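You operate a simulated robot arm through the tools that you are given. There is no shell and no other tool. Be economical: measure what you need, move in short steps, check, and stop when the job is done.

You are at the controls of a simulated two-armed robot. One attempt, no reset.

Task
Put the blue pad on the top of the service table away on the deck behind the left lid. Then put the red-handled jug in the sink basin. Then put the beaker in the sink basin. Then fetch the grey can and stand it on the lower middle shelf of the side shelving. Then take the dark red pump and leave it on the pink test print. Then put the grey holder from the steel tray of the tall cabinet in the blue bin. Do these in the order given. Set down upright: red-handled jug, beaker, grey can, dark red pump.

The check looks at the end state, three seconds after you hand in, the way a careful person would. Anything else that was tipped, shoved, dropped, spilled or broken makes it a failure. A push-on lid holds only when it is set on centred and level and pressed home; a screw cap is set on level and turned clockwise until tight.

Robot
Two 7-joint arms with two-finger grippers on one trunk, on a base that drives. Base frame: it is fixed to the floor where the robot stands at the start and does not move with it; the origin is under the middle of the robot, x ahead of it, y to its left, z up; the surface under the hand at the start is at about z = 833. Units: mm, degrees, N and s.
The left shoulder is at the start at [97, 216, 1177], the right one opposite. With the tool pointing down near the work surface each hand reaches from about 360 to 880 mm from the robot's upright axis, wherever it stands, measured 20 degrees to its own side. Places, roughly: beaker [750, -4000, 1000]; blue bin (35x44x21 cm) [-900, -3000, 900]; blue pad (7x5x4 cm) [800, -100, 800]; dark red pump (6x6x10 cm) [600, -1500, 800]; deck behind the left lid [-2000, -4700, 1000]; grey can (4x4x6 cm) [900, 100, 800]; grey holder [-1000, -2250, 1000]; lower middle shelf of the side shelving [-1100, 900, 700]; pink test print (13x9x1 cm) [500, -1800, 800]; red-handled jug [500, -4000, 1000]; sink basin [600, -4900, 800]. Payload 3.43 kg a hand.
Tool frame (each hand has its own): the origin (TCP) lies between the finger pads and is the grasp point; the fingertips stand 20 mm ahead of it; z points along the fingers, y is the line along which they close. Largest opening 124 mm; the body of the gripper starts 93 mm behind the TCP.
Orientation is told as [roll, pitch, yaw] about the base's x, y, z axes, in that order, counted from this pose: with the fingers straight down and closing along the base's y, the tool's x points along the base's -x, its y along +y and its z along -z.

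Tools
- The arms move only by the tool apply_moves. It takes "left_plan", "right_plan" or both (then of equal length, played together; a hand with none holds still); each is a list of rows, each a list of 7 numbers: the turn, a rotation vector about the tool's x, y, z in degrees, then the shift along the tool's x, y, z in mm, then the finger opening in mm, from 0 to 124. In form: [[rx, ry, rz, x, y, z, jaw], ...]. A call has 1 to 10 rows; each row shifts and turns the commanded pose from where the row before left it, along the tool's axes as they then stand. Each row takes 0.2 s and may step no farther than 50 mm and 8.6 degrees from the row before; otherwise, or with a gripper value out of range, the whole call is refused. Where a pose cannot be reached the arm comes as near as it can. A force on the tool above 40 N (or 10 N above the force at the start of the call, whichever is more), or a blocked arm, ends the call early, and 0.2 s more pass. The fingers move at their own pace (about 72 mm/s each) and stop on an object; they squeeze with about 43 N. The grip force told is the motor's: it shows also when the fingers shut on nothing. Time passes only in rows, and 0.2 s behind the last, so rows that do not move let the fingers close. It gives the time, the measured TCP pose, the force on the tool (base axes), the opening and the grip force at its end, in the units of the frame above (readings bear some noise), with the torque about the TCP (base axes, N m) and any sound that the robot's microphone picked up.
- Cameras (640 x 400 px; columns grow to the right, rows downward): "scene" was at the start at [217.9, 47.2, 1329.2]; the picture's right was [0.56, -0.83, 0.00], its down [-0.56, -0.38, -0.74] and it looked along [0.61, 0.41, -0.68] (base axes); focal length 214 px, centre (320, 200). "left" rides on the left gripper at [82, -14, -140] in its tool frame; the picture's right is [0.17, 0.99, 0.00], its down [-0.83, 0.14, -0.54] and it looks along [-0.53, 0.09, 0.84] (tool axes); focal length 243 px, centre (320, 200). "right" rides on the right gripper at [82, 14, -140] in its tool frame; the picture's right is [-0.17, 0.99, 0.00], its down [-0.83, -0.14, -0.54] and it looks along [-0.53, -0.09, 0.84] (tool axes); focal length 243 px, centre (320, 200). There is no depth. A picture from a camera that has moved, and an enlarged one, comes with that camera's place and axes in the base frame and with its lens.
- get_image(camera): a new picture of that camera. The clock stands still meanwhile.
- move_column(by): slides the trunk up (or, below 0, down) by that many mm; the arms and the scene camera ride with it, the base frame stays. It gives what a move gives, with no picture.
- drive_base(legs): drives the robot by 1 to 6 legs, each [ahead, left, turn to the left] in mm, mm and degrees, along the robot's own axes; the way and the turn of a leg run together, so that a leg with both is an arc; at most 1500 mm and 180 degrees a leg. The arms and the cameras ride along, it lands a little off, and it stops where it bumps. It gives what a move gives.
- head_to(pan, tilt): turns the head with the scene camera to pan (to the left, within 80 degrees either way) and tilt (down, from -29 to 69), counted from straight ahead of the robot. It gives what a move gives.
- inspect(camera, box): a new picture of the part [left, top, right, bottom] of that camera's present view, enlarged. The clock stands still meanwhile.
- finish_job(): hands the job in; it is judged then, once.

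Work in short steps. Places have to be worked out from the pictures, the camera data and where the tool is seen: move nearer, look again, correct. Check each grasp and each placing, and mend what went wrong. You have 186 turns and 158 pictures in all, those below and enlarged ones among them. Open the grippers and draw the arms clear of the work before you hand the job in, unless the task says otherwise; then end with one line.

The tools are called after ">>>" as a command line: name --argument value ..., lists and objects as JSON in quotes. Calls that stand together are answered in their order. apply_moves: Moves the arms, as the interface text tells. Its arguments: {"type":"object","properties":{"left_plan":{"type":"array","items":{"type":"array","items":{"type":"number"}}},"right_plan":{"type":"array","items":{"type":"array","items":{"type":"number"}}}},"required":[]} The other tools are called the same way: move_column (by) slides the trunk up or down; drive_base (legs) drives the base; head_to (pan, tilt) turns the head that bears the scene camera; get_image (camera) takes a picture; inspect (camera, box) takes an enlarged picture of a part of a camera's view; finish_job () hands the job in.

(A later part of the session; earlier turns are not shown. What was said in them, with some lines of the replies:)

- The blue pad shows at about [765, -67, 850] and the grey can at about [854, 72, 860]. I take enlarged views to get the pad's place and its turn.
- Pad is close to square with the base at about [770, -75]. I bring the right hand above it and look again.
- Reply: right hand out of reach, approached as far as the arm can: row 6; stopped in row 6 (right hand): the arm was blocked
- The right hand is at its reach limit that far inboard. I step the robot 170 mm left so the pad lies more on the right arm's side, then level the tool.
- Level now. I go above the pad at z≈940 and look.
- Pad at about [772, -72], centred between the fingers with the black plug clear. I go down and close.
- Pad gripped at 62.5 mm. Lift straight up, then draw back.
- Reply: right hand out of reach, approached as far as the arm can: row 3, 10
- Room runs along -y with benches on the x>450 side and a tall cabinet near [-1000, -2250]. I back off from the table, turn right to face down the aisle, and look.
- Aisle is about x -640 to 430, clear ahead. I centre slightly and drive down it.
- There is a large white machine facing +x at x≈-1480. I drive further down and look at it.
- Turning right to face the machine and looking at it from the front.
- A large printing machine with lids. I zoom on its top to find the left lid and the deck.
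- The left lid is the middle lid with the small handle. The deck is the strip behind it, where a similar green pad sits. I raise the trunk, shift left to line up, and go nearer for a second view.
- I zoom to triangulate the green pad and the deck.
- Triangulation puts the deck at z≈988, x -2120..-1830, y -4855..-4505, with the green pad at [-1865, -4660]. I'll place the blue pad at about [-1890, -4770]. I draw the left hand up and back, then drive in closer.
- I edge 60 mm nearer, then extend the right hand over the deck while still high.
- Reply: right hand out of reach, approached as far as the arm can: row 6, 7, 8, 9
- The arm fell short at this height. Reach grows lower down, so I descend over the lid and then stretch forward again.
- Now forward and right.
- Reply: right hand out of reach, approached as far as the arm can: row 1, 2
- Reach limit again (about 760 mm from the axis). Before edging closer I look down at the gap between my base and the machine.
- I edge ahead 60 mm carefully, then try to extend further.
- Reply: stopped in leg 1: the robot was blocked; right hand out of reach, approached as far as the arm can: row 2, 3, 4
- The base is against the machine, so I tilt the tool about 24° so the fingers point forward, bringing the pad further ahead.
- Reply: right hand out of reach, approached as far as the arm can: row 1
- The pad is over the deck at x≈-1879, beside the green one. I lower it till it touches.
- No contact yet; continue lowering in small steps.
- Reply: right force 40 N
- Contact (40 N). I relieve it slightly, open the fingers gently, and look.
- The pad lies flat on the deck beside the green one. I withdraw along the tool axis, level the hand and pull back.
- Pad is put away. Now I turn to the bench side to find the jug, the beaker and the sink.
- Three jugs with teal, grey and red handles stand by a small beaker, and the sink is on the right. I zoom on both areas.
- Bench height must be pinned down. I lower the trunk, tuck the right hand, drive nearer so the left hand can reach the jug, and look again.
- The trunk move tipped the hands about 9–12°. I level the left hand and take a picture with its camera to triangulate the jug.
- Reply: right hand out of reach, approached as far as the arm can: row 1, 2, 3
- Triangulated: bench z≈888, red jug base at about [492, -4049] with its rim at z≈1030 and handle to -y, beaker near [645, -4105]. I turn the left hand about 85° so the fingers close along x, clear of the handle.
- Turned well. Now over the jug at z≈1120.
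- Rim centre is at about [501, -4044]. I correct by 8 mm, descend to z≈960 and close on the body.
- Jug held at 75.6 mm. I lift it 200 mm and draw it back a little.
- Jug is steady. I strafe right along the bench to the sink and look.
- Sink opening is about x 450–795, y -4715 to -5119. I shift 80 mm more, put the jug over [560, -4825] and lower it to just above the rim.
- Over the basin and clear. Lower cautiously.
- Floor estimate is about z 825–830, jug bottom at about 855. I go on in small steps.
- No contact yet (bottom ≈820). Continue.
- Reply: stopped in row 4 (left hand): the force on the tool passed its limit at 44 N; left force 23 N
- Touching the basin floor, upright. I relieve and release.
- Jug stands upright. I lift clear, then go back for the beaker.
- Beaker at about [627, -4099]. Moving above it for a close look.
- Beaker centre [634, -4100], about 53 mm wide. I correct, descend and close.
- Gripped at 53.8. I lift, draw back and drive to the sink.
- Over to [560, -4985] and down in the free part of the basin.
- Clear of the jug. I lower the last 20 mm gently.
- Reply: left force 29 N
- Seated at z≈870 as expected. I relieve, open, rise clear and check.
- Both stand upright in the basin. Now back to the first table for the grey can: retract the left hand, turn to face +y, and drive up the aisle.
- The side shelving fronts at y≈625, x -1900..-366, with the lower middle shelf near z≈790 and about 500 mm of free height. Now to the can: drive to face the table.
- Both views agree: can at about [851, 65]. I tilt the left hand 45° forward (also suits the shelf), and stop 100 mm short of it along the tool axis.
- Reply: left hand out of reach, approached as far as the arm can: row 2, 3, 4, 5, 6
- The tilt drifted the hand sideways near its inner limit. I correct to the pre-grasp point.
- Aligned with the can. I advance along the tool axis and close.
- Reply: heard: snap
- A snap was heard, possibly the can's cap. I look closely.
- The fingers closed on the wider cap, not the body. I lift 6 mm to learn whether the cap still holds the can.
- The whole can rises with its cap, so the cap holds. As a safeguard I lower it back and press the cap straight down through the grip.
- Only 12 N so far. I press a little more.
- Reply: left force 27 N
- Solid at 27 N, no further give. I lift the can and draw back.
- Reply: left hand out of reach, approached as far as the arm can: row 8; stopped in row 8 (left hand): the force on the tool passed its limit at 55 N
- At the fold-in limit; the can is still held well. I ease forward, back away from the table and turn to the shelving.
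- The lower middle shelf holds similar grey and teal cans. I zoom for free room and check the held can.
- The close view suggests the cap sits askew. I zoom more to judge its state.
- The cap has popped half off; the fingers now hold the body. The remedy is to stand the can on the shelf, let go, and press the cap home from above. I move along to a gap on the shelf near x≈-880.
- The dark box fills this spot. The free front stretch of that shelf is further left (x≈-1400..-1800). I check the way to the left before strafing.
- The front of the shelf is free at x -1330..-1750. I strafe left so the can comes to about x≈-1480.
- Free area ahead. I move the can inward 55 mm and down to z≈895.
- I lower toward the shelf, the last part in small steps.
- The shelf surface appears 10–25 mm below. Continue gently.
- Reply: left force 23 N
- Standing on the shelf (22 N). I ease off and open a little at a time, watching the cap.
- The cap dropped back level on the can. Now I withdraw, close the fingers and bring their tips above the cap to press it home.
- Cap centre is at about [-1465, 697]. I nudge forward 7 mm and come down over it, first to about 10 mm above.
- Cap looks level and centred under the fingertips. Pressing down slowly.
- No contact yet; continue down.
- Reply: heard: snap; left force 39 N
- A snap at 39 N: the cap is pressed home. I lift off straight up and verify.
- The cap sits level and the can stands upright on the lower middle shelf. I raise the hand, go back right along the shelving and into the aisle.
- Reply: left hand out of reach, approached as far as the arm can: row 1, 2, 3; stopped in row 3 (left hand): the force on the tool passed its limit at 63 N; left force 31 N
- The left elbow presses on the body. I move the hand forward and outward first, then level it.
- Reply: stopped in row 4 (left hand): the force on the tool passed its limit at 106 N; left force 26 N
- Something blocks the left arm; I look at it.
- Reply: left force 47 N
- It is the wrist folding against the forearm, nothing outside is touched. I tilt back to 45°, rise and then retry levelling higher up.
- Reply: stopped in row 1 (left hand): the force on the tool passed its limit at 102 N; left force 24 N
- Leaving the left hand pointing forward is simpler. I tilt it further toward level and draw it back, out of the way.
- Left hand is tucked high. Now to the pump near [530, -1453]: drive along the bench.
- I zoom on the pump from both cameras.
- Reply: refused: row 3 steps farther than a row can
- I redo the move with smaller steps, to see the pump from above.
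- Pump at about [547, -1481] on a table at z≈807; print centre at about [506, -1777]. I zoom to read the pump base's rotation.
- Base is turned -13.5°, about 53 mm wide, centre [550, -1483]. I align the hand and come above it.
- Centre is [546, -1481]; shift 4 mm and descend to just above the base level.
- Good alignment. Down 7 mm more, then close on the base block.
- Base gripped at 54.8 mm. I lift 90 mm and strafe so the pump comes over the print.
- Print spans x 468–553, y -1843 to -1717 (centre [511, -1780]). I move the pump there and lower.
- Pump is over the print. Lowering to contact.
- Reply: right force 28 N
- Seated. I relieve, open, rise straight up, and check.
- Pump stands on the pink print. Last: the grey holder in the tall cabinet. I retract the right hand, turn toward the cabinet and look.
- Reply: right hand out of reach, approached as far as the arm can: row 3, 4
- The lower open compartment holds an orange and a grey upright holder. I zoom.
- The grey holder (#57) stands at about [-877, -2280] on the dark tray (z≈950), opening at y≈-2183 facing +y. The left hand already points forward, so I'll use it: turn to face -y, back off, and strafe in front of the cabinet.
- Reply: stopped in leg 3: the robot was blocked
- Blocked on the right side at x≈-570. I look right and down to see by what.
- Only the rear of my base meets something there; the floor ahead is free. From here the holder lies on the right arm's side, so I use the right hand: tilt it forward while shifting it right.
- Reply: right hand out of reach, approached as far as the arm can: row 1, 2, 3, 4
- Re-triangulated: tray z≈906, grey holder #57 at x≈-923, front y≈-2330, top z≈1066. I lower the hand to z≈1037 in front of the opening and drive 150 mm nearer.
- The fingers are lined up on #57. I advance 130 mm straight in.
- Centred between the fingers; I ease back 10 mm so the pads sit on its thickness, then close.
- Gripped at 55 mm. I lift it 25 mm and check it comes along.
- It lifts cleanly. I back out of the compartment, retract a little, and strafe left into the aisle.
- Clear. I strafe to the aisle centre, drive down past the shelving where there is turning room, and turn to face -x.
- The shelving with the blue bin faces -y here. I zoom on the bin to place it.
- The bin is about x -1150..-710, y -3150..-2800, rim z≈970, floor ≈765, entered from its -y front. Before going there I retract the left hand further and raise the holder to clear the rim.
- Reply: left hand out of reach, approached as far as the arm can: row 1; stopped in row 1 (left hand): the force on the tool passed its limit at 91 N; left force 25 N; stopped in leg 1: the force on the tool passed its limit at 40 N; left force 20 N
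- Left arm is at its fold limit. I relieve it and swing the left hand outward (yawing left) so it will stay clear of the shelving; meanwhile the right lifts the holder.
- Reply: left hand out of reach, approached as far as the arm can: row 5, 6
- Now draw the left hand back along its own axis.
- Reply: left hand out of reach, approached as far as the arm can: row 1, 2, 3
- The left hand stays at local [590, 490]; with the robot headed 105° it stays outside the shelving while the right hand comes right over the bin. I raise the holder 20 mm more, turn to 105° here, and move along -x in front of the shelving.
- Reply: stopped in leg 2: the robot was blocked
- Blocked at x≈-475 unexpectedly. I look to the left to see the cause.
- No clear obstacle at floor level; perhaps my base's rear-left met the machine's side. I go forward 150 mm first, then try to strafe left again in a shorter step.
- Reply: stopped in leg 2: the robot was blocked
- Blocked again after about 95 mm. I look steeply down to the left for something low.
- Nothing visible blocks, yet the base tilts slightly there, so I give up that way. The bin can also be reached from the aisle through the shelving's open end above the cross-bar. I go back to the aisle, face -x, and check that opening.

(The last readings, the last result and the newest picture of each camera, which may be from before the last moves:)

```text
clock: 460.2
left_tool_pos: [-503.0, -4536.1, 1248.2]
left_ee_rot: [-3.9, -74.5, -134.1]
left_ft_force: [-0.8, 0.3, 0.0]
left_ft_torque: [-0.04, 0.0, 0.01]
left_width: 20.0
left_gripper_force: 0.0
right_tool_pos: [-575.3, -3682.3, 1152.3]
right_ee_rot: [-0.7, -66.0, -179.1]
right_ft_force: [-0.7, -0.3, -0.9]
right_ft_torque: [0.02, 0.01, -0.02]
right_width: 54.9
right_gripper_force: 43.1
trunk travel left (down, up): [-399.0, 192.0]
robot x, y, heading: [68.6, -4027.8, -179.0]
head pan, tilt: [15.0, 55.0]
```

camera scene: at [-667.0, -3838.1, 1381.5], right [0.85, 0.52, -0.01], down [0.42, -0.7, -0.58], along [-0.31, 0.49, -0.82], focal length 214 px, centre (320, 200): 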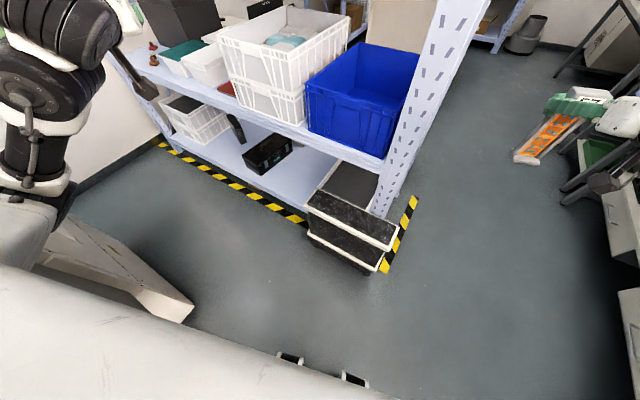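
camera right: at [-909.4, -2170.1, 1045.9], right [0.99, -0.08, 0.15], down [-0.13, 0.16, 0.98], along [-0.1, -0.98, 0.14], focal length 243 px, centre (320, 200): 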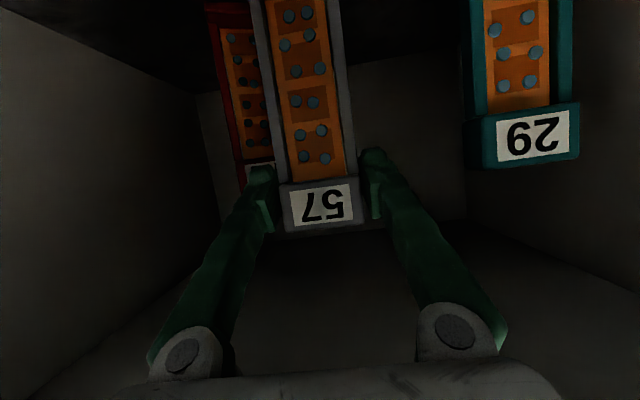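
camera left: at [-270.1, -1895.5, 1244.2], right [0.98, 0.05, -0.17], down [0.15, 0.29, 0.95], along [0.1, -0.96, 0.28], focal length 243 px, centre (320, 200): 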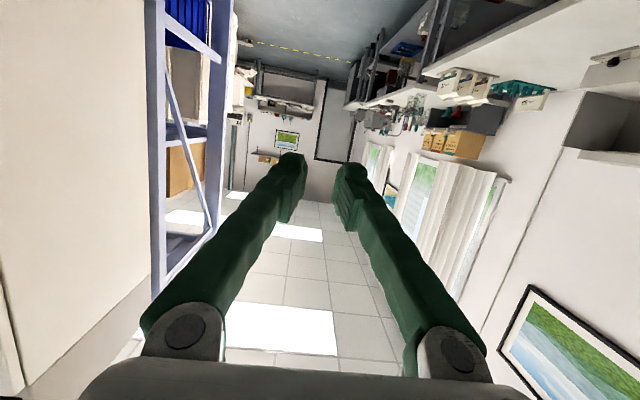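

Now strafe right along the aisle to bring the hand beside the bin's end, staying outside the posts, and look.

>>> drive_base --legs '[[0, 730, -1]]'

>>> head_to --pan -25 --tilt 25

>>> get_image --camera "scene"

>>> get_image --camera "right"

```text
clock: 470.3
left_tool_pos: [-494.0, -5262.7, 1248.0]
left_ee_rot: [-3.9, -74.5, -134.6]
left_ft_force: [0.0, -0.9, 1.1]
left_ft_torque: [0.01, 0.04, 0.03]
left_width: 19.9
left_gripper_force: 0.0
right_tool_pos: [-559.8, -4407.7, 1153.8]
right_ee_rot: [-0.8, -66.0, -179.5]
right_ft_force: [-0.8, -0.9, -1.4]
right_ft_torque: [0.01, 0.02, 0.01]
right_width: 54.7
right_gripper_force: 43.0
trunk travel left (down, up): [-399.0, 192.0]
robot x, y, heading: [79.4, -4756.7, -179.3]
head pan, tilt: [15.0, 55.0]
```

```text
clock: 471.4
left_tool_pos: [-495.0, -5262.3, 1246.5]
left_ee_rot: [-4.0, -74.5, -134.3]
left_ft_force: [-0.3, 0.4, 0.0]
left_ft_torque: [0.0, 0.0, -0.04]
left_width: 20.2
left_gripper_force: 0.0
right_tool_pos: [-559.7, -4407.9, 1153.5]
right_ee_rot: [-0.8, -66.0, -179.4]
right_ft_force: [0.8, 0.6, -2.0]
right_ft_torque: [-0.02, -0.05, -0.01]
right_width: 54.7
right_gripper_force: 43.0
trunk travel left (down, up): [-399.0, 192.0]
robot x, y, heading: [74.6, -4759.3, -179.1]
head pan, tilt: [-25.0, 25.0]
```

```text
28 pictures are left
camera scene: at [-139.1, -4719.0, 1425.0], right [0.41, 0.91, 0.0], down [0.39, -0.17, -0.91], along [-0.83, 0.37, -0.42], focal length 214 px, centre (320, 200)
```

scene: 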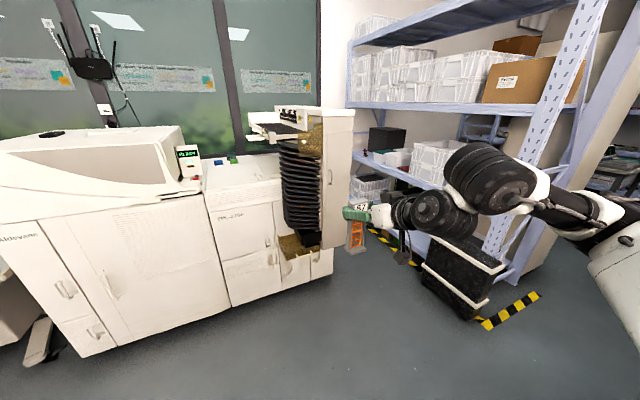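

```text
27 pictures are left
camera right: at [-398.2, -4423.1, 1135.8], right [-0.07, -0.99, 0.15], down [0.16, 0.13, 0.98], along [-0.99, 0.09, 0.14], focal length 243 px, centre (320, 200)
```

right: 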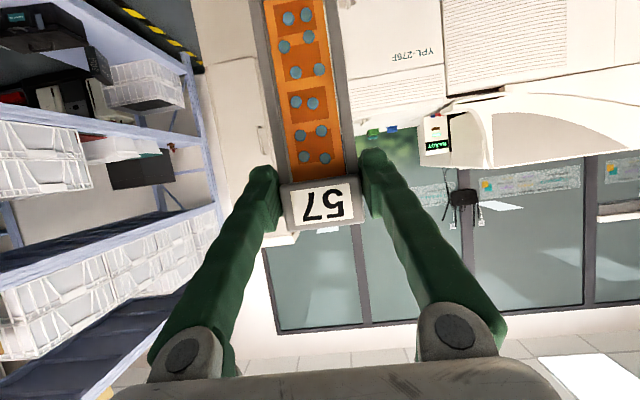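

I went the wrong way (left instead of right). Now strafe right 1465 mm.

>>> drive_base --legs '[[0, -1465, -0.7]]'

>>> head_to --pan -25 --tilt 25

>>> get_image --camera "scene"

>>> get_image --camera "right"

```text
clock: 491.2
left_tool_pos: [-501.4, -3757.6, 1247.3]
left_ee_rot: [-4.0, -74.5, -137.0]
left_ft_force: [0.1, 1.1, 0.7]
left_ft_torque: [0.02, 0.01, 0.01]
left_width: 20.0
left_gripper_force: 0.0
right_tool_pos: [-527.9, -2900.7, 1152.3]
right_ee_rot: [-0.8, -66.0, 178.0]
right_ft_force: [-0.2, -1.0, -0.4]
right_ft_torque: [0.02, 0.0, 0.01]
right_width: 54.6
right_gripper_force: 43.1
trunk travel left (down, up): [-399.0, 192.0]
robot x, y, heading: [97.2, -3278.5, 178.3]
head pan, tilt: [-25.0, 25.0]
```

```text
clock: 491.8
left_tool_pos: [-499.7, -3756.9, 1247.7]
left_ee_rot: [-4.0, -74.5, -136.9]
left_ft_force: [-1.0, -0.8, 0.3]
left_ft_torque: [-0.03, 0.01, 0.01]
left_width: 20.0
left_gripper_force: 0.1
right_tool_pos: [-529.3, -2900.2, 1153.4]
right_ee_rot: [-0.8, -65.9, 178.0]
right_ft_force: [0.2, -0.5, -1.2]
right_ft_torque: [0.01, 0.0, 0.02]
right_width: 55.0
right_gripper_force: 42.9
trunk travel left (down, up): [-399.0, 192.0]
robot x, y, heading: [93.7, -3276.2, 178.3]
head pan, tilt: [-25.0, 25.0]
```

```text
26 pictures are left
camera scene: at [-122.0, -3229.0, 1425.0], right [0.45, 0.89, 0.0], down [0.38, -0.19, -0.91], along [-0.81, 0.41, -0.42], focal length 214 px, centre (320, 200)
```

scene: 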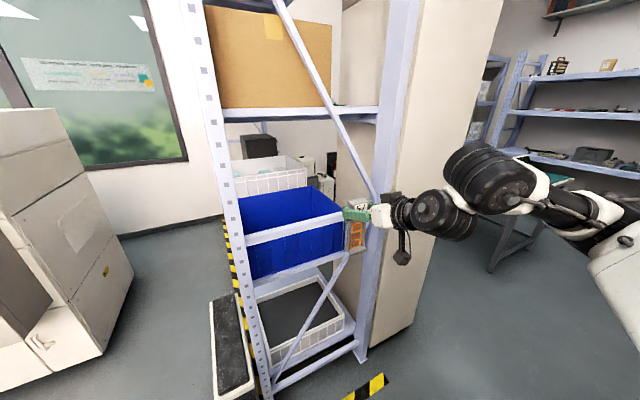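

```text
25 pictures are left
camera right: at [-367.8, -2922.0, 1135.8], right [-0.11, -0.98, 0.15], down [0.16, 0.13, 0.98], along [-0.98, 0.13, 0.14], focal length 243 px, centre (320, 200)
```

right: 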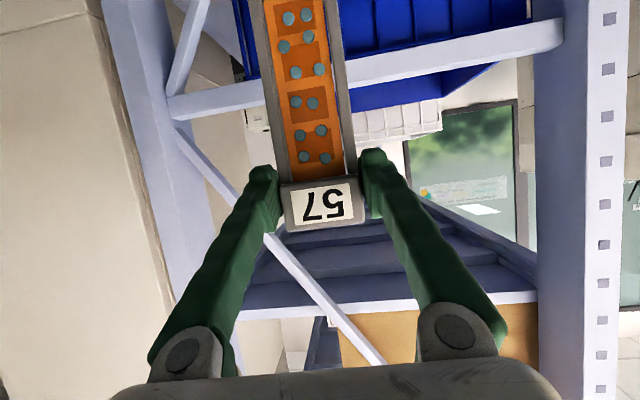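

From this end view: cross-bar top at z≈1070, upper beam bottom at ≈1335, front post at y≈-3200, and the diagonal brace behind y≈-2830. There is a window for the hand at y≈-3010. I line up with it, raise the hand and point it nearly level so the holder clears the bar.

>>> drive_base --legs '[[0, 92, 1.7]]'

>>> apply_moves --right_plan '[[0, -6.5, 0, -20, 0, -9, 30], [0, -6.5, 0, -19, 0, -6, 30], [0, -6, 0, -22, 0, -4, 30], [0, 0, 0, 0, 0, 0, 30]]'

>>> get_image --camera "scene"

```text
clock: 493.7
left_tool_pos: [-487.4, -3865.4, 1247.8]
left_ee_rot: [-4.0, -74.5, -135.3]
left_ft_force: [0.4, 0.9, 0.1]
left_ft_torque: [0.03, 0.02, 0.0]
left_width: 20.2
left_gripper_force: 0.1
right_tool_pos: [-541.1, -3011.0, 1153.6]
right_ee_rot: [-0.7, -66.0, 179.7]
right_ft_force: [1.0, 0.1, -0.4]
right_ft_torque: [0.0, -0.01, 0.02]
right_width: 54.6
right_gripper_force: 43.3
trunk travel left (down, up): [-399.0, 192.0]
robot x, y, heading: [93.5, -3367.0, 179.8]
head pan, tilt: [-25.0, 25.0]
```

```text
clock: 494.7
left_tool_pos: [-487.9, -3866.3, 1247.3]
left_ee_rot: [-4.2, -74.5, -135.2]
left_ft_force: [0.3, 0.0, 0.9]
left_ft_torque: [0.0, -0.03, 0.02]
left_width: 20.0
left_gripper_force: 0.0
right_tool_pos: [-542.7, -3010.7, 1217.7]
right_ee_rot: [-4.0, -85.1, -177.0]
right_ft_force: [0.2, 0.1, -1.3]
right_ft_torque: [0.01, -0.02, -0.02]
right_width: 54.7
right_gripper_force: 42.9
trunk travel left (down, up): [-399.0, 192.0]
robot x, y, heading: [92.3, -3366.7, 180.1]
head pan, tilt: [-25.0, 25.0]
```

```text
24 pictures are left
camera scene: at [-125.2, -3327.5, 1425.0], right [0.42, 0.91, 0.0], down [0.38, -0.18, -0.91], along [-0.82, 0.38, -0.42], focal length 214 px, centre (320, 200)
```

scene: 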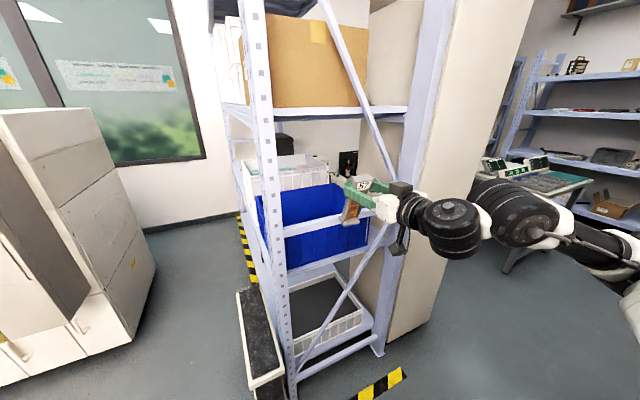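

I zoom in to check how the holder's foot lies against the bar and the brace.

>>> inspect --camera "scene" --box '[240, 90, 430, 270]'

>>> get_image --camera "right"

```text
2.22 times, centred on (335, 180) of scene
camera zoom: at [-125.2, -3327.5, 1425.0], right [0.42, 0.91, 0.0], down [0.38, -0.18, -0.91], along [-0.82, 0.38, -0.42], focal length 477 px, centre (287, 244)
```

zoom: 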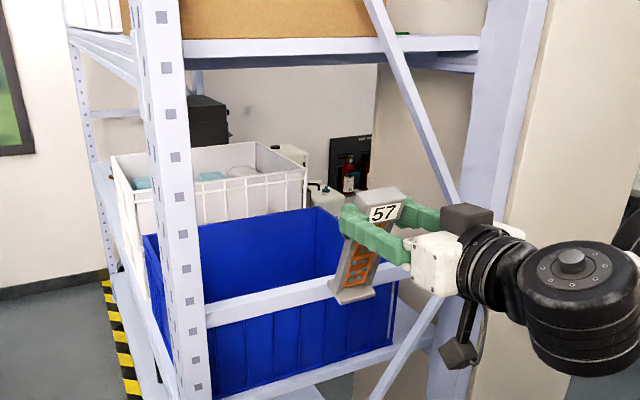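

```text
22 pictures are left
camera right: at [-395.4, -3026.9, 1149.5], right [-0.03, -0.99, 0.16], down [0.47, 0.13, 0.87], along [-0.88, 0.1, 0.46], focal length 243 px, centre (320, 200)
```

right: 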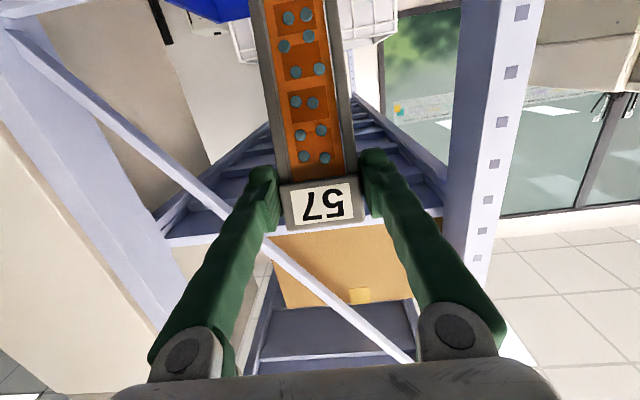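

Solved from two views: the bar is at x≈-750 with its top near z≈1030; the holder's foot is at ≈1090 and the hand window is clear of post and brace. I drive in 340 mm.

>>> drive_base --legs '[[180, 0, 0]]'

>>> inspect --camera "scene" --box '[230, 90, 430, 290]'

```text
clock: 496.4
left_tool_pos: [-663.0, -3866.7, 1247.4]
left_ee_rot: [-4.1, -74.5, -135.0]
left_ft_force: [-0.6, 0.7, 0.7]
left_ft_torque: [-0.01, 0.01, 0.01]
left_width: 20.0
left_gripper_force: 0.1
right_tool_pos: [-719.2, -3011.6, 1217.8]
right_ee_rot: [-3.7, -85.1, -177.1]
right_ft_force: [0.1, 0.5, -1.4]
right_ft_torque: [-0.01, -0.03, -0.01]
right_width: 55.0
right_gripper_force: 42.8
trunk travel left (down, up): [-399.0, 192.0]
robot x, y, heading: [-83.1, -3367.0, -180.2]
head pan, tilt: [-25.0, 25.0]
```

```text
2.00 times, centred on (330, 190) of scene
camera zoom: at [-302.4, -3327.5, 1425.1], right [0.42, 0.91, 0.0], down [0.38, -0.18, -0.91], along [-0.82, 0.38, -0.42], focal length 429 px, centre (300, 220)
```

zoom: 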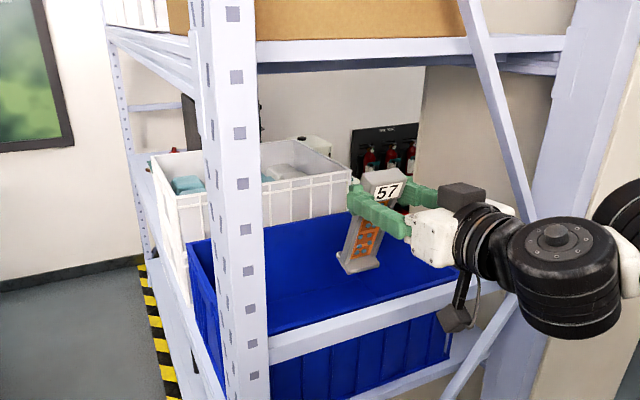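

Holder is over the bar and clear. Drive in 170 mm more.

>>> drive_base --legs '[[175, 0, 0]]'

>>> inspect --camera "scene" --box '[230, 90, 430, 290]'

```text
clock: 498.1
left_tool_pos: [-838.4, -3865.2, 1247.6]
left_ee_rot: [-4.0, -74.6, -135.2]
left_ft_force: [0.3, -0.2, -0.1]
left_ft_torque: [-0.04, -0.02, -0.01]
left_width: 19.7
left_gripper_force: 0.1
right_tool_pos: [-891.6, -3009.1, 1219.4]
right_ee_rot: [-3.8, -85.2, -177.2]
right_ft_force: [-0.8, 0.1, -0.8]
right_ft_torque: [-0.02, -0.02, 0.02]
right_width: 54.7
right_gripper_force: 43.1
trunk travel left (down, up): [-399.0, 192.0]
robot x, y, heading: [-260.4, -3368.2, 179.7]
head pan, tilt: [-25.0, 25.0]
```

```text
2.00 times, centred on (330, 190) of scene
camera zoom: at [-475.0, -3326.6, 1425.1], right [0.43, 0.91, 0.0], down [0.38, -0.18, -0.91], along [-0.82, 0.39, -0.42], focal length 429 px, centre (300, 220)
```

zoom: 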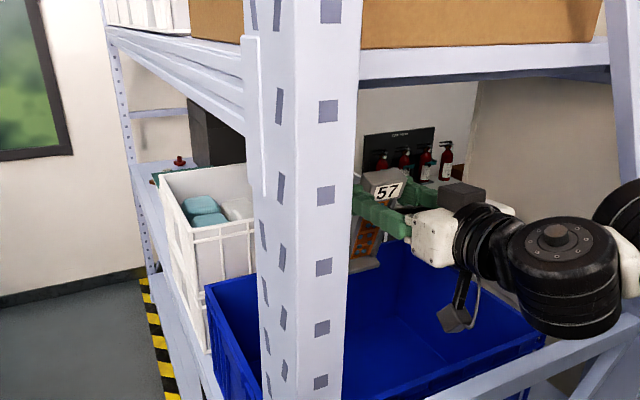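

Over the bin, inside the frame. Now I lower in stages while tipping the hand downward so the wrist stays above the bar.

>>> apply_moves --right_plan '[[0, 6.3, 0, 35, 0, 0, 30], [0, 6.3, 0, 35, 0, 3.7, 30], [0, 6.3, 0, 34, 0, 7.6, 30], [0, 6.3, 0, 33, 0, 11.5, 30], [0, 0, 0, 0, 0, 0, 30]]'

>>> get_image --camera "scene"

```text
clock: 499.3
left_tool_pos: [-837.8, -3865.5, 1248.8]
left_ee_rot: [-4.1, -74.4, -135.4]
left_ft_force: [-0.1, -0.4, 0.2]
left_ft_torque: [0.05, -0.01, 0.01]
left_width: 19.9
left_gripper_force: 0.0
right_tool_pos: [-878.6, -3008.8, 1077.6]
right_ee_rot: [-0.6, -59.8, 179.5]
right_ft_force: [0.8, -0.5, -1.0]
right_ft_torque: [0.03, 0.0, -0.02]
right_width: 54.9
right_gripper_force: 42.9
trunk travel left (down, up): [-399.0, 192.0]
robot x, y, heading: [-258.4, -3369.3, 179.8]
head pan, tilt: [-25.0, 25.0]
```

```text
19 pictures are left
camera scene: at [-475.4, -3326.6, 1425.1], right [0.43, 0.91, 0.0], down [0.38, -0.18, -0.91], along [-0.82, 0.39, -0.42], focal length 214 px, centre (320, 200)
```

scene: 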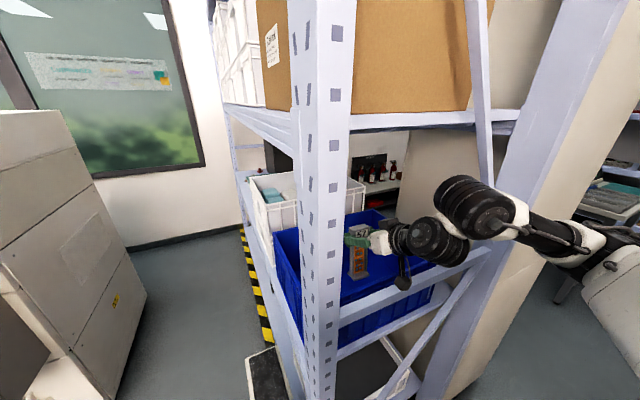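

Good clearance. Next stage: down 100 mm, tip to 40°.

>>> apply_moves --right_plan '[[0, 6.7, 0, 28.6, 0, 16.5, 30], [0, 6.7, 0, 26.4, 0, 19.9, 30], [0, 6.6, 0, 24, 0, 22.7, 30], [0, 0, 0, 0, 0, 0, 30]]'

>>> inspect --camera "scene" --box '[270, 130, 530, 350]'

```text
clock: 500.3
left_tool_pos: [-838.3, -3864.1, 1247.3]
left_ee_rot: [-4.1, -74.6, -135.2]
left_ft_force: [0.1, -0.4, -0.2]
left_ft_torque: [0.0, 0.02, -0.03]
left_width: 19.8
left_gripper_force: 0.1
right_tool_pos: [-879.5, -3006.9, 978.4]
right_ee_rot: [-0.5, -39.8, 179.3]
right_ft_force: [-0.1, -0.7, -1.1]
right_ft_torque: [-0.01, 0.02, -0.04]
right_width: 54.9
right_gripper_force: 43.2
trunk travel left (down, up): [-399.0, 192.0]
robot x, y, heading: [-259.0, -3369.9, 179.7]
head pan, tilt: [-25.0, 25.0]
```

```text
1.82 times, centred on (400, 240) of scene
camera zoom: at [-474.9, -3326.6, 1425.1], right [0.43, 0.91, 0.0], down [0.38, -0.18, -0.91], along [-0.82, 0.39, -0.42], focal length 390 px, centre (174, 127)
```

zoom: 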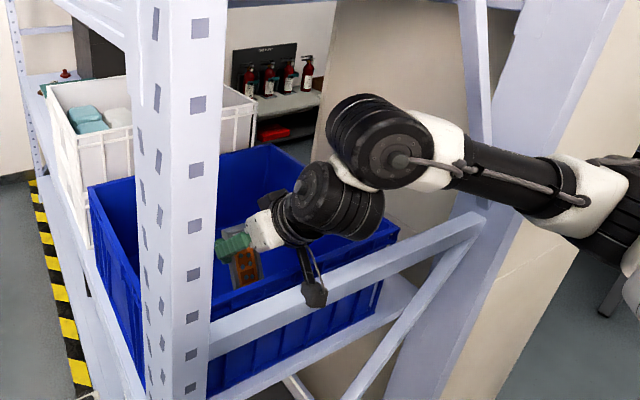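

The hand's camera block is near the bar, so I drive in another 55 mm before lowering further.

>>> drive_base --legs '[[55, 0, 0]]'

>>> get_image --camera "right"

>>> inspect --camera "scene" --box '[270, 130, 530, 350]'

```text
clock: 501.5
left_tool_pos: [-895.5, -3865.0, 1247.1]
left_ee_rot: [-3.8, -74.5, -135.4]
left_ft_force: [-0.6, -0.2, 0.0]
left_ft_torque: [0.0, 0.02, 0.04]
left_width: 20.3
left_gripper_force: 0.0
right_tool_pos: [-937.2, -3009.5, 979.6]
right_ee_rot: [-0.5, -39.6, 179.2]
right_ft_force: [-0.6, 0.4, -0.2]
right_ft_torque: [-0.02, -0.04, 0.01]
right_width: 54.9
right_gripper_force: 42.7
trunk travel left (down, up): [-399.0, 192.0]
robot x, y, heading: [-312.1, -3367.1, 180.1]
head pan, tilt: [-25.0, 25.0]
stopped in leg 1: the robot was blocked; the commanded pose is now the measured one
```

```text
17 pictures are left
camera right: at [-785.2, -3025.5, 1034.3], right [-0.14, -0.98, 0.1], down [-0.29, 0.14, 0.95], along [-0.95, 0.11, -0.31], focal length 243 px, centre (320, 200)
```

right: 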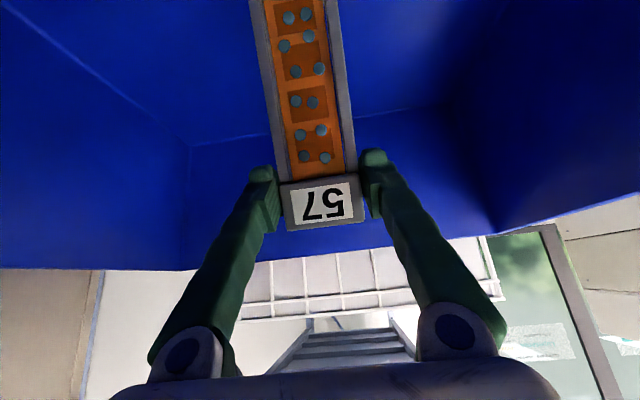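

```text
1.82 times, centred on (400, 240) of scene
camera zoom: at [-533.7, -3326.5, 1424.8], right [0.42, 0.91, 0.0], down [0.38, -0.18, -0.91], along [-0.82, 0.39, -0.42], focal length 390 px, centre (174, 127)
```

zoom: 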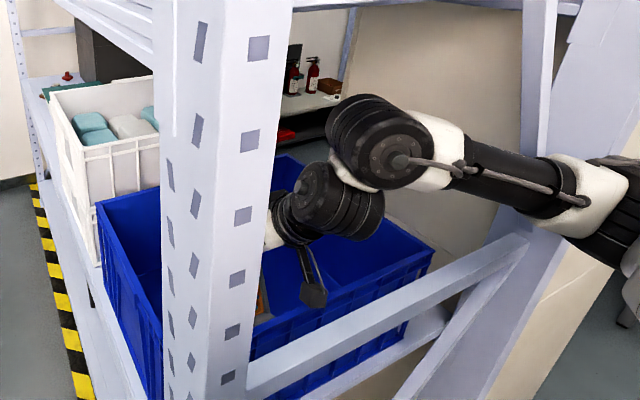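

Hand and camera block are now inside the bin (the base has just touched something, so I stop driving). I lower straight down gently.

>>> apply_moves --right_plan '[[0, 0, 0, 6.4, 0, 7.7, 30], [0, 0, 0, 6.4, 0, 7.7, 30], [0, 0, 0, 6.4, 0, 7.7, 30], [0, 0, 0, 6.4, 0, 7.7, 30], [0, 0, 0, 3.2, 0, 3.9, 30], [0, 0, 0, 3.2, 0, 3.9, 30], [0, 0, 0, 3.2, 0, 3.9, 30], [0, 0, 0, 0, 0, 0, 30]]'

>>> inspect --camera "scene" --box '[270, 130, 530, 350]'

```text
clock: 502.3
left_tool_pos: [-893.0, -3866.4, 1249.0]
left_ee_rot: [-4.4, -74.6, -134.8]
left_ft_force: [0.0, 0.3, -0.1]
left_ft_torque: [-0.03, 0.0, 0.03]
left_width: 19.8
left_gripper_force: 0.0
right_tool_pos: [-939.9, -3006.4, 964.7]
right_ee_rot: [-0.3, -40.9, 179.0]
right_ft_force: [10.8, -1.8, 21.1]
right_ft_torque: [-0.15, -3.06, -0.18]
right_width: 55.0
right_gripper_force: 42.7
trunk travel left (down, up): [-399.0, 192.0]
robot x, y, heading: [-314.3, -3365.0, 179.9]
head pan, tilt: [-25.0, 25.0]
stopped in row 3 (right hand): the force on the tool passed its limit at 51 N (the readings are from after the stop); the commanded pose is now the measured one
```

```text
1.82 times, centred on (400, 240) of scene
camera zoom: at [-529.7, -3327.5, 1425.6], right [0.43, 0.91, 0.0], down [0.38, -0.18, -0.91], along [-0.82, 0.39, -0.42], focal length 390 px, centre (174, 127)
```

zoom: 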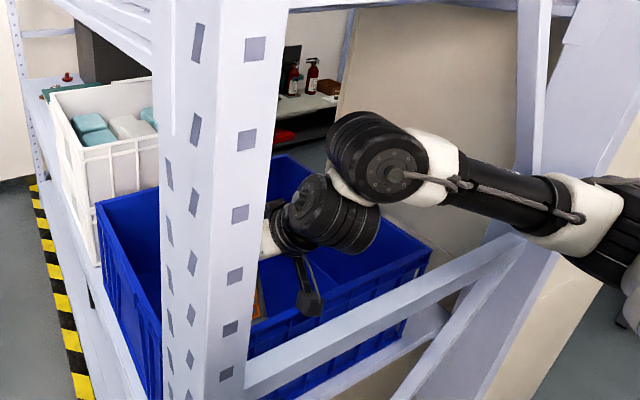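

The torque fits the holder's foot touching the bin floor (≈838). I ease up a touch and tip it further over about its foot, so that it will lie down rather than fall.

>>> apply_moves --right_plan '[[0, 0, 0, -3.2, 0, -3.9, 30], [0, 6.6, 0, -3.9, 0, 15, 30], [0, 6.6, 0, -5.8, 0, 14.5, 30], [0, 6.6, 0, -7.4, 0, 13.5, 30], [0, 0, 0, 0, 0, 0, 30]]'

>>> get_image --camera "right"

>>> inspect --camera "scene" --box '[270, 130, 530, 350]'

```text
clock: 503.5
left_tool_pos: [-894.2, -3865.4, 1248.2]
left_ee_rot: [-4.1, -74.5, -135.2]
left_ft_force: [0.4, 0.9, 1.2]
left_ft_torque: [0.04, -0.01, -0.03]
left_width: 20.0
left_gripper_force: 0.0
right_tool_pos: [-979.1, -3004.9, 940.6]
right_ee_rot: [-0.2, -20.8, 178.8]
right_ft_force: [0.4, 0.0, -1.5]
right_ft_torque: [0.0, 0.05, -0.03]
right_width: 54.9
right_gripper_force: 43.0
trunk travel left (down, up): [-399.0, 192.0]
robot x, y, heading: [-311.8, -3368.5, 179.6]
head pan, tilt: [-25.0, 25.0]
```

```text
14 pictures are left
camera right: at [-852.1, -3022.5, 1042.8], right [-0.18, -0.98, 0.06], down [-0.58, 0.15, 0.8], along [-0.79, 0.11, -0.6], focal length 243 px, centre (320, 200)
```

right: 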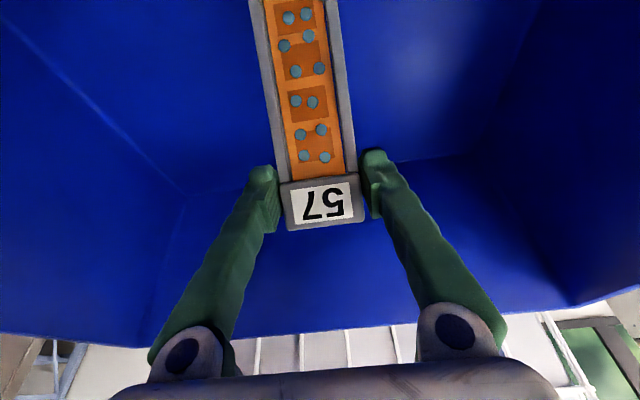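

```text
1.82 times, centred on (400, 240) of scene
camera zoom: at [-531.6, -3326.0, 1425.2], right [0.43, 0.91, 0.0], down [0.38, -0.18, -0.91], along [-0.82, 0.39, -0.42], focal length 390 px, centre (174, 127)
```

zoom: 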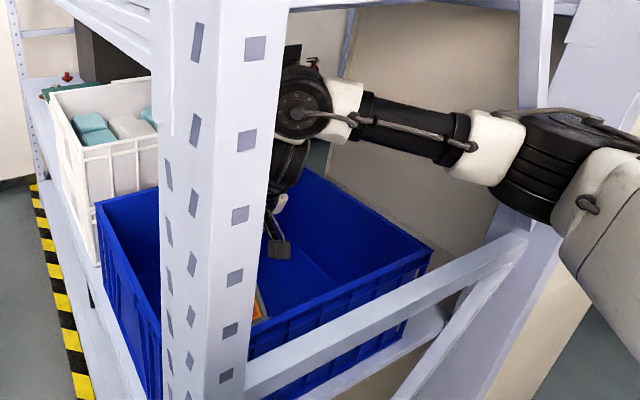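

Clear on all sides. I lower the last few millimetres until it touches.

>>> apply_moves --right_plan '[[0, 0, 0, 1.1, 0, 2.8, 30], [0, 0, 0, 1.1, 0, 2.8, 30], [0, 0, 0, 1.1, 0, 2.8, 30], [0, 0, 0, 1.1, 0, 2.8, 30], [0, 0, 0, 1.1, 0, 2.8, 30], [0, 0, 0, 1.1, 0, 2.8, 30], [0, 0, 0, 0, 0, 0, 30]]'

```text
clock: 505.1
left_tool_pos: [-893.5, -3865.6, 1248.8]
left_ee_rot: [-4.5, -74.6, -135.0]
left_ft_force: [0.0, 0.6, 0.7]
left_ft_torque: [0.0, 0.0, -0.02]
left_width: 19.9
left_gripper_force: 0.0
right_tool_pos: [-979.2, -3006.9, 925.7]
right_ee_rot: [-0.1, -21.3, 178.8]
right_ft_force: [-7.3, 2.0, 22.8]
right_ft_torque: [-0.05, -0.91, 0.06]
right_width: 55.0
right_gripper_force: 43.5
trunk travel left (down, up): [-399.0, 192.0]
robot x, y, heading: [-314.4, -3364.4, 180.0]
head pan, tilt: [-25.0, 25.0]
```

Touching (23 N). I ease off and open.

>>> apply_moves --right_plan '[[0, 0, 0, -0.7, 0, -1.9, 30], [0, 0, 0, 0, 0, 0, 60], [0, 0, 0, 0, 0, 0, 75], [0, 0, 0, 0, 0, 0, 90], [0, 0, 0, 0, 0, 0, 90], [0, 0, 0, 0, 0, 0, 90]]'

>>> get_image --camera "right"

```text
clock: 506.5
left_tool_pos: [-895.0, -3865.5, 1247.4]
left_ee_rot: [-4.1, -74.6, -135.4]
left_ft_force: [-0.2, 0.1, -1.0]
left_ft_torque: [0.02, 0.0, -0.01]
left_width: 20.0
left_gripper_force: 0.0
right_tool_pos: [-979.5, -3005.6, 923.3]
right_ee_rot: [-0.1, -20.9, 178.9]
right_ft_force: [-0.4, 0.2, 0.1]
right_ft_torque: [0.01, 0.02, 0.01]
right_width: 89.8
right_gripper_force: 0.1
trunk travel left (down, up): [-399.0, 192.0]
robot x, y, heading: [-316.4, -3366.6, 179.6]
head pan, tilt: [-25.0, 25.0]
```

```text
12 pictures are left
camera right: at [-852.8, -3023.0, 1026.5], right [-0.18, -0.98, 0.06], down [-0.58, 0.15, 0.8], along [-0.79, 0.11, -0.6], focal length 243 px, centre (320, 200)
```

right: 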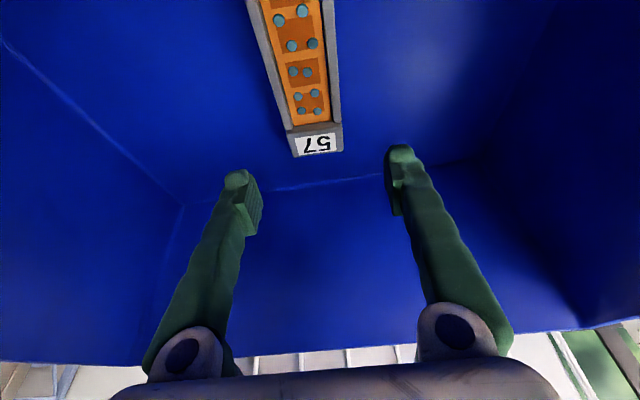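

The holder lies in the blue bin. I withdraw by the reverse path.

>>> apply_moves --right_plan '[[0, -5, 0, 4.2, 0, -18.2, 60], [0, -5, 0, 2.6, 0, -18.5, 40], [0, -5, 0, 1, 0, -18.7, 20], [0, -4.5, 0, -0.6, 0, -18.7, 20], [0, -6.7, 0, -21.2, 0, -25.3, 20], [0, -6.7, 0, -24, 0, -22.6, 20], [0, -6.7, 0, -26.5, 0, -19.7, 20], [0, 0, 0, 0, 0, 0, 20]]'

>>> apply_moves --right_plan '[[0, -6.3, 0, -31, 0, -17, 20], [0, -6.3, 0, -33, 0, -11, 20], [0, -6.3, 0, -34, 0, -7, 20], [0, -5.5, 0, -35, 0, -3, 20], [0, 0, 0, 0, 0, 0, 20]]'

>>> inspect --camera "scene" --box '[230, 100, 530, 350]'

```text
clock: 508.3
left_tool_pos: [-894.7, -3864.9, 1247.7]
left_ee_rot: [-3.9, -74.5, -135.3]
left_ft_force: [0.0, -0.4, -0.3]
left_ft_torque: [0.03, 0.03, -0.02]
left_width: 20.1
left_gripper_force: 0.0
right_tool_pos: [-936.4, -3006.6, 1085.3]
right_ee_rot: [-0.4, -60.5, 179.1]
right_ft_force: [-0.1, -0.8, 0.2]
right_ft_torque: [-0.02, 0.0, 0.0]
right_width: 20.0
right_gripper_force: 0.1
trunk travel left (down, up): [-399.0, 192.0]
robot x, y, heading: [-316.8, -3364.7, 179.6]
head pan, tilt: [-25.0, 25.0]
```

```text
clock: 509.5
left_tool_pos: [-894.8, -3865.1, 1247.4]
left_ee_rot: [-4.0, -74.5, -135.3]
left_ft_force: [-0.2, 1.1, -0.2]
left_ft_torque: [0.02, 0.0, -0.02]
left_width: 20.1
left_gripper_force: 0.0
right_tool_pos: [-945.8, -3007.3, 1225.6]
right_ee_rot: [-2.4, -84.9, -178.9]
right_ft_force: [0.0, -0.7, -0.9]
right_ft_torque: [0.0, 0.03, -0.02]
right_width: 20.2
right_gripper_force: 0.1
trunk travel left (down, up): [-399.0, 192.0]
robot x, y, heading: [-315.5, -3368.3, 179.7]
head pan, tilt: [-25.0, 25.0]
```

```text
1.60 times, centred on (380, 225) of scene
camera zoom: at [-532.5, -3326.5, 1425.0], right [0.43, 0.91, 0.0], down [0.38, -0.18, -0.91], along [-0.82, 0.39, -0.42], focal length 343 px, centre (224, 160)
```

zoom: 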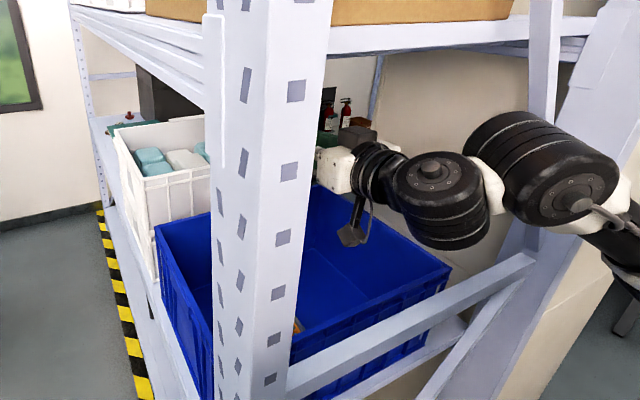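

Clear above the bar. Drive straight back into the aisle and check bin and black boxes.

>>> drive_base --legs '[[-380, 0, 0]]'

>>> get_image --camera "scene"

```text
clock: 512.3
left_tool_pos: [-523.8, -3863.6, 1248.0]
left_ee_rot: [-4.0, -74.5, -135.7]
left_ft_force: [0.6, 0.6, 0.3]
left_ft_torque: [0.0, -0.02, -0.04]
left_width: 20.0
left_gripper_force: 0.1
right_tool_pos: [-571.5, -3003.5, 1223.7]
right_ee_rot: [-2.2, -84.9, -179.3]
right_ft_force: [-0.6, 0.1, -0.1]
right_ft_torque: [-0.02, 0.0, 0.02]
right_width: 20.2
right_gripper_force: 0.0
trunk travel left (down, up): [-399.0, 192.0]
robot x, y, heading: [61.7, -3372.3, 179.6]
head pan, tilt: [-25.0, 25.0]
```

```text
10 pictures are left
camera scene: at [-159.0, -3327.3, 1425.0], right [0.43, 0.9, 0.0], down [0.38, -0.18, -0.91], along [-0.82, 0.39, -0.42], focal length 214 px, centre (320, 200)
```

scene: 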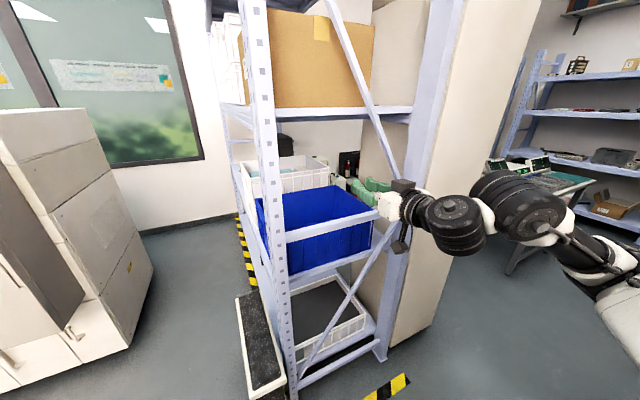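

Bin, shelving and the boxes on the floor are undisturbed, and the holder is in the bin. I open both grippers in free air and hand in.

>>> apply_moves --left_plan '[[0, 0, 0, 0, 0, 0, 60], [0, 0, 0, 0, 0, 0, 100], [0, 0, 0, 0, 0, 0, 100]]' --right_plan '[[0, 0, 0, 0, 0, 0, 60], [0, 0, 0, 0, 0, 0, 100], [0, 0, 0, 0, 0, 0, 100]]'

>>> finish_job

```text
clock: 513.1
left_tool_pos: [-524.4, -3863.6, 1248.9]
left_ee_rot: [-4.2, -74.5, -135.6]
left_ft_force: [0.3, 0.6, -0.1]
left_ft_torque: [0.02, -0.03, 0.03]
left_width: 99.6
left_gripper_force: 0.1
right_tool_pos: [-572.0, -3004.0, 1224.0]
right_ee_rot: [-2.2, -84.9, -179.4]
right_ft_force: [0.5, -0.4, -0.2]
right_ft_torque: [-0.01, 0.01, -0.01]
right_width: 99.8
right_gripper_force: 0.1
trunk travel left (down, up): [-399.0, 192.0]
robot x, y, heading: [61.6, -3370.2, 179.5]
head pan, tilt: [-25.0, 25.0]
```

```text
The job is handed in.
```

All six items were put where asked, in order, and the job is handed in; the grey can's cap came loose when I gripped it, so I pressed it back on at the shelf until it snapped, and the base was stopped by obstacles I couldn't identify a few times while driving, with nothing seen moved in the pictures I took.
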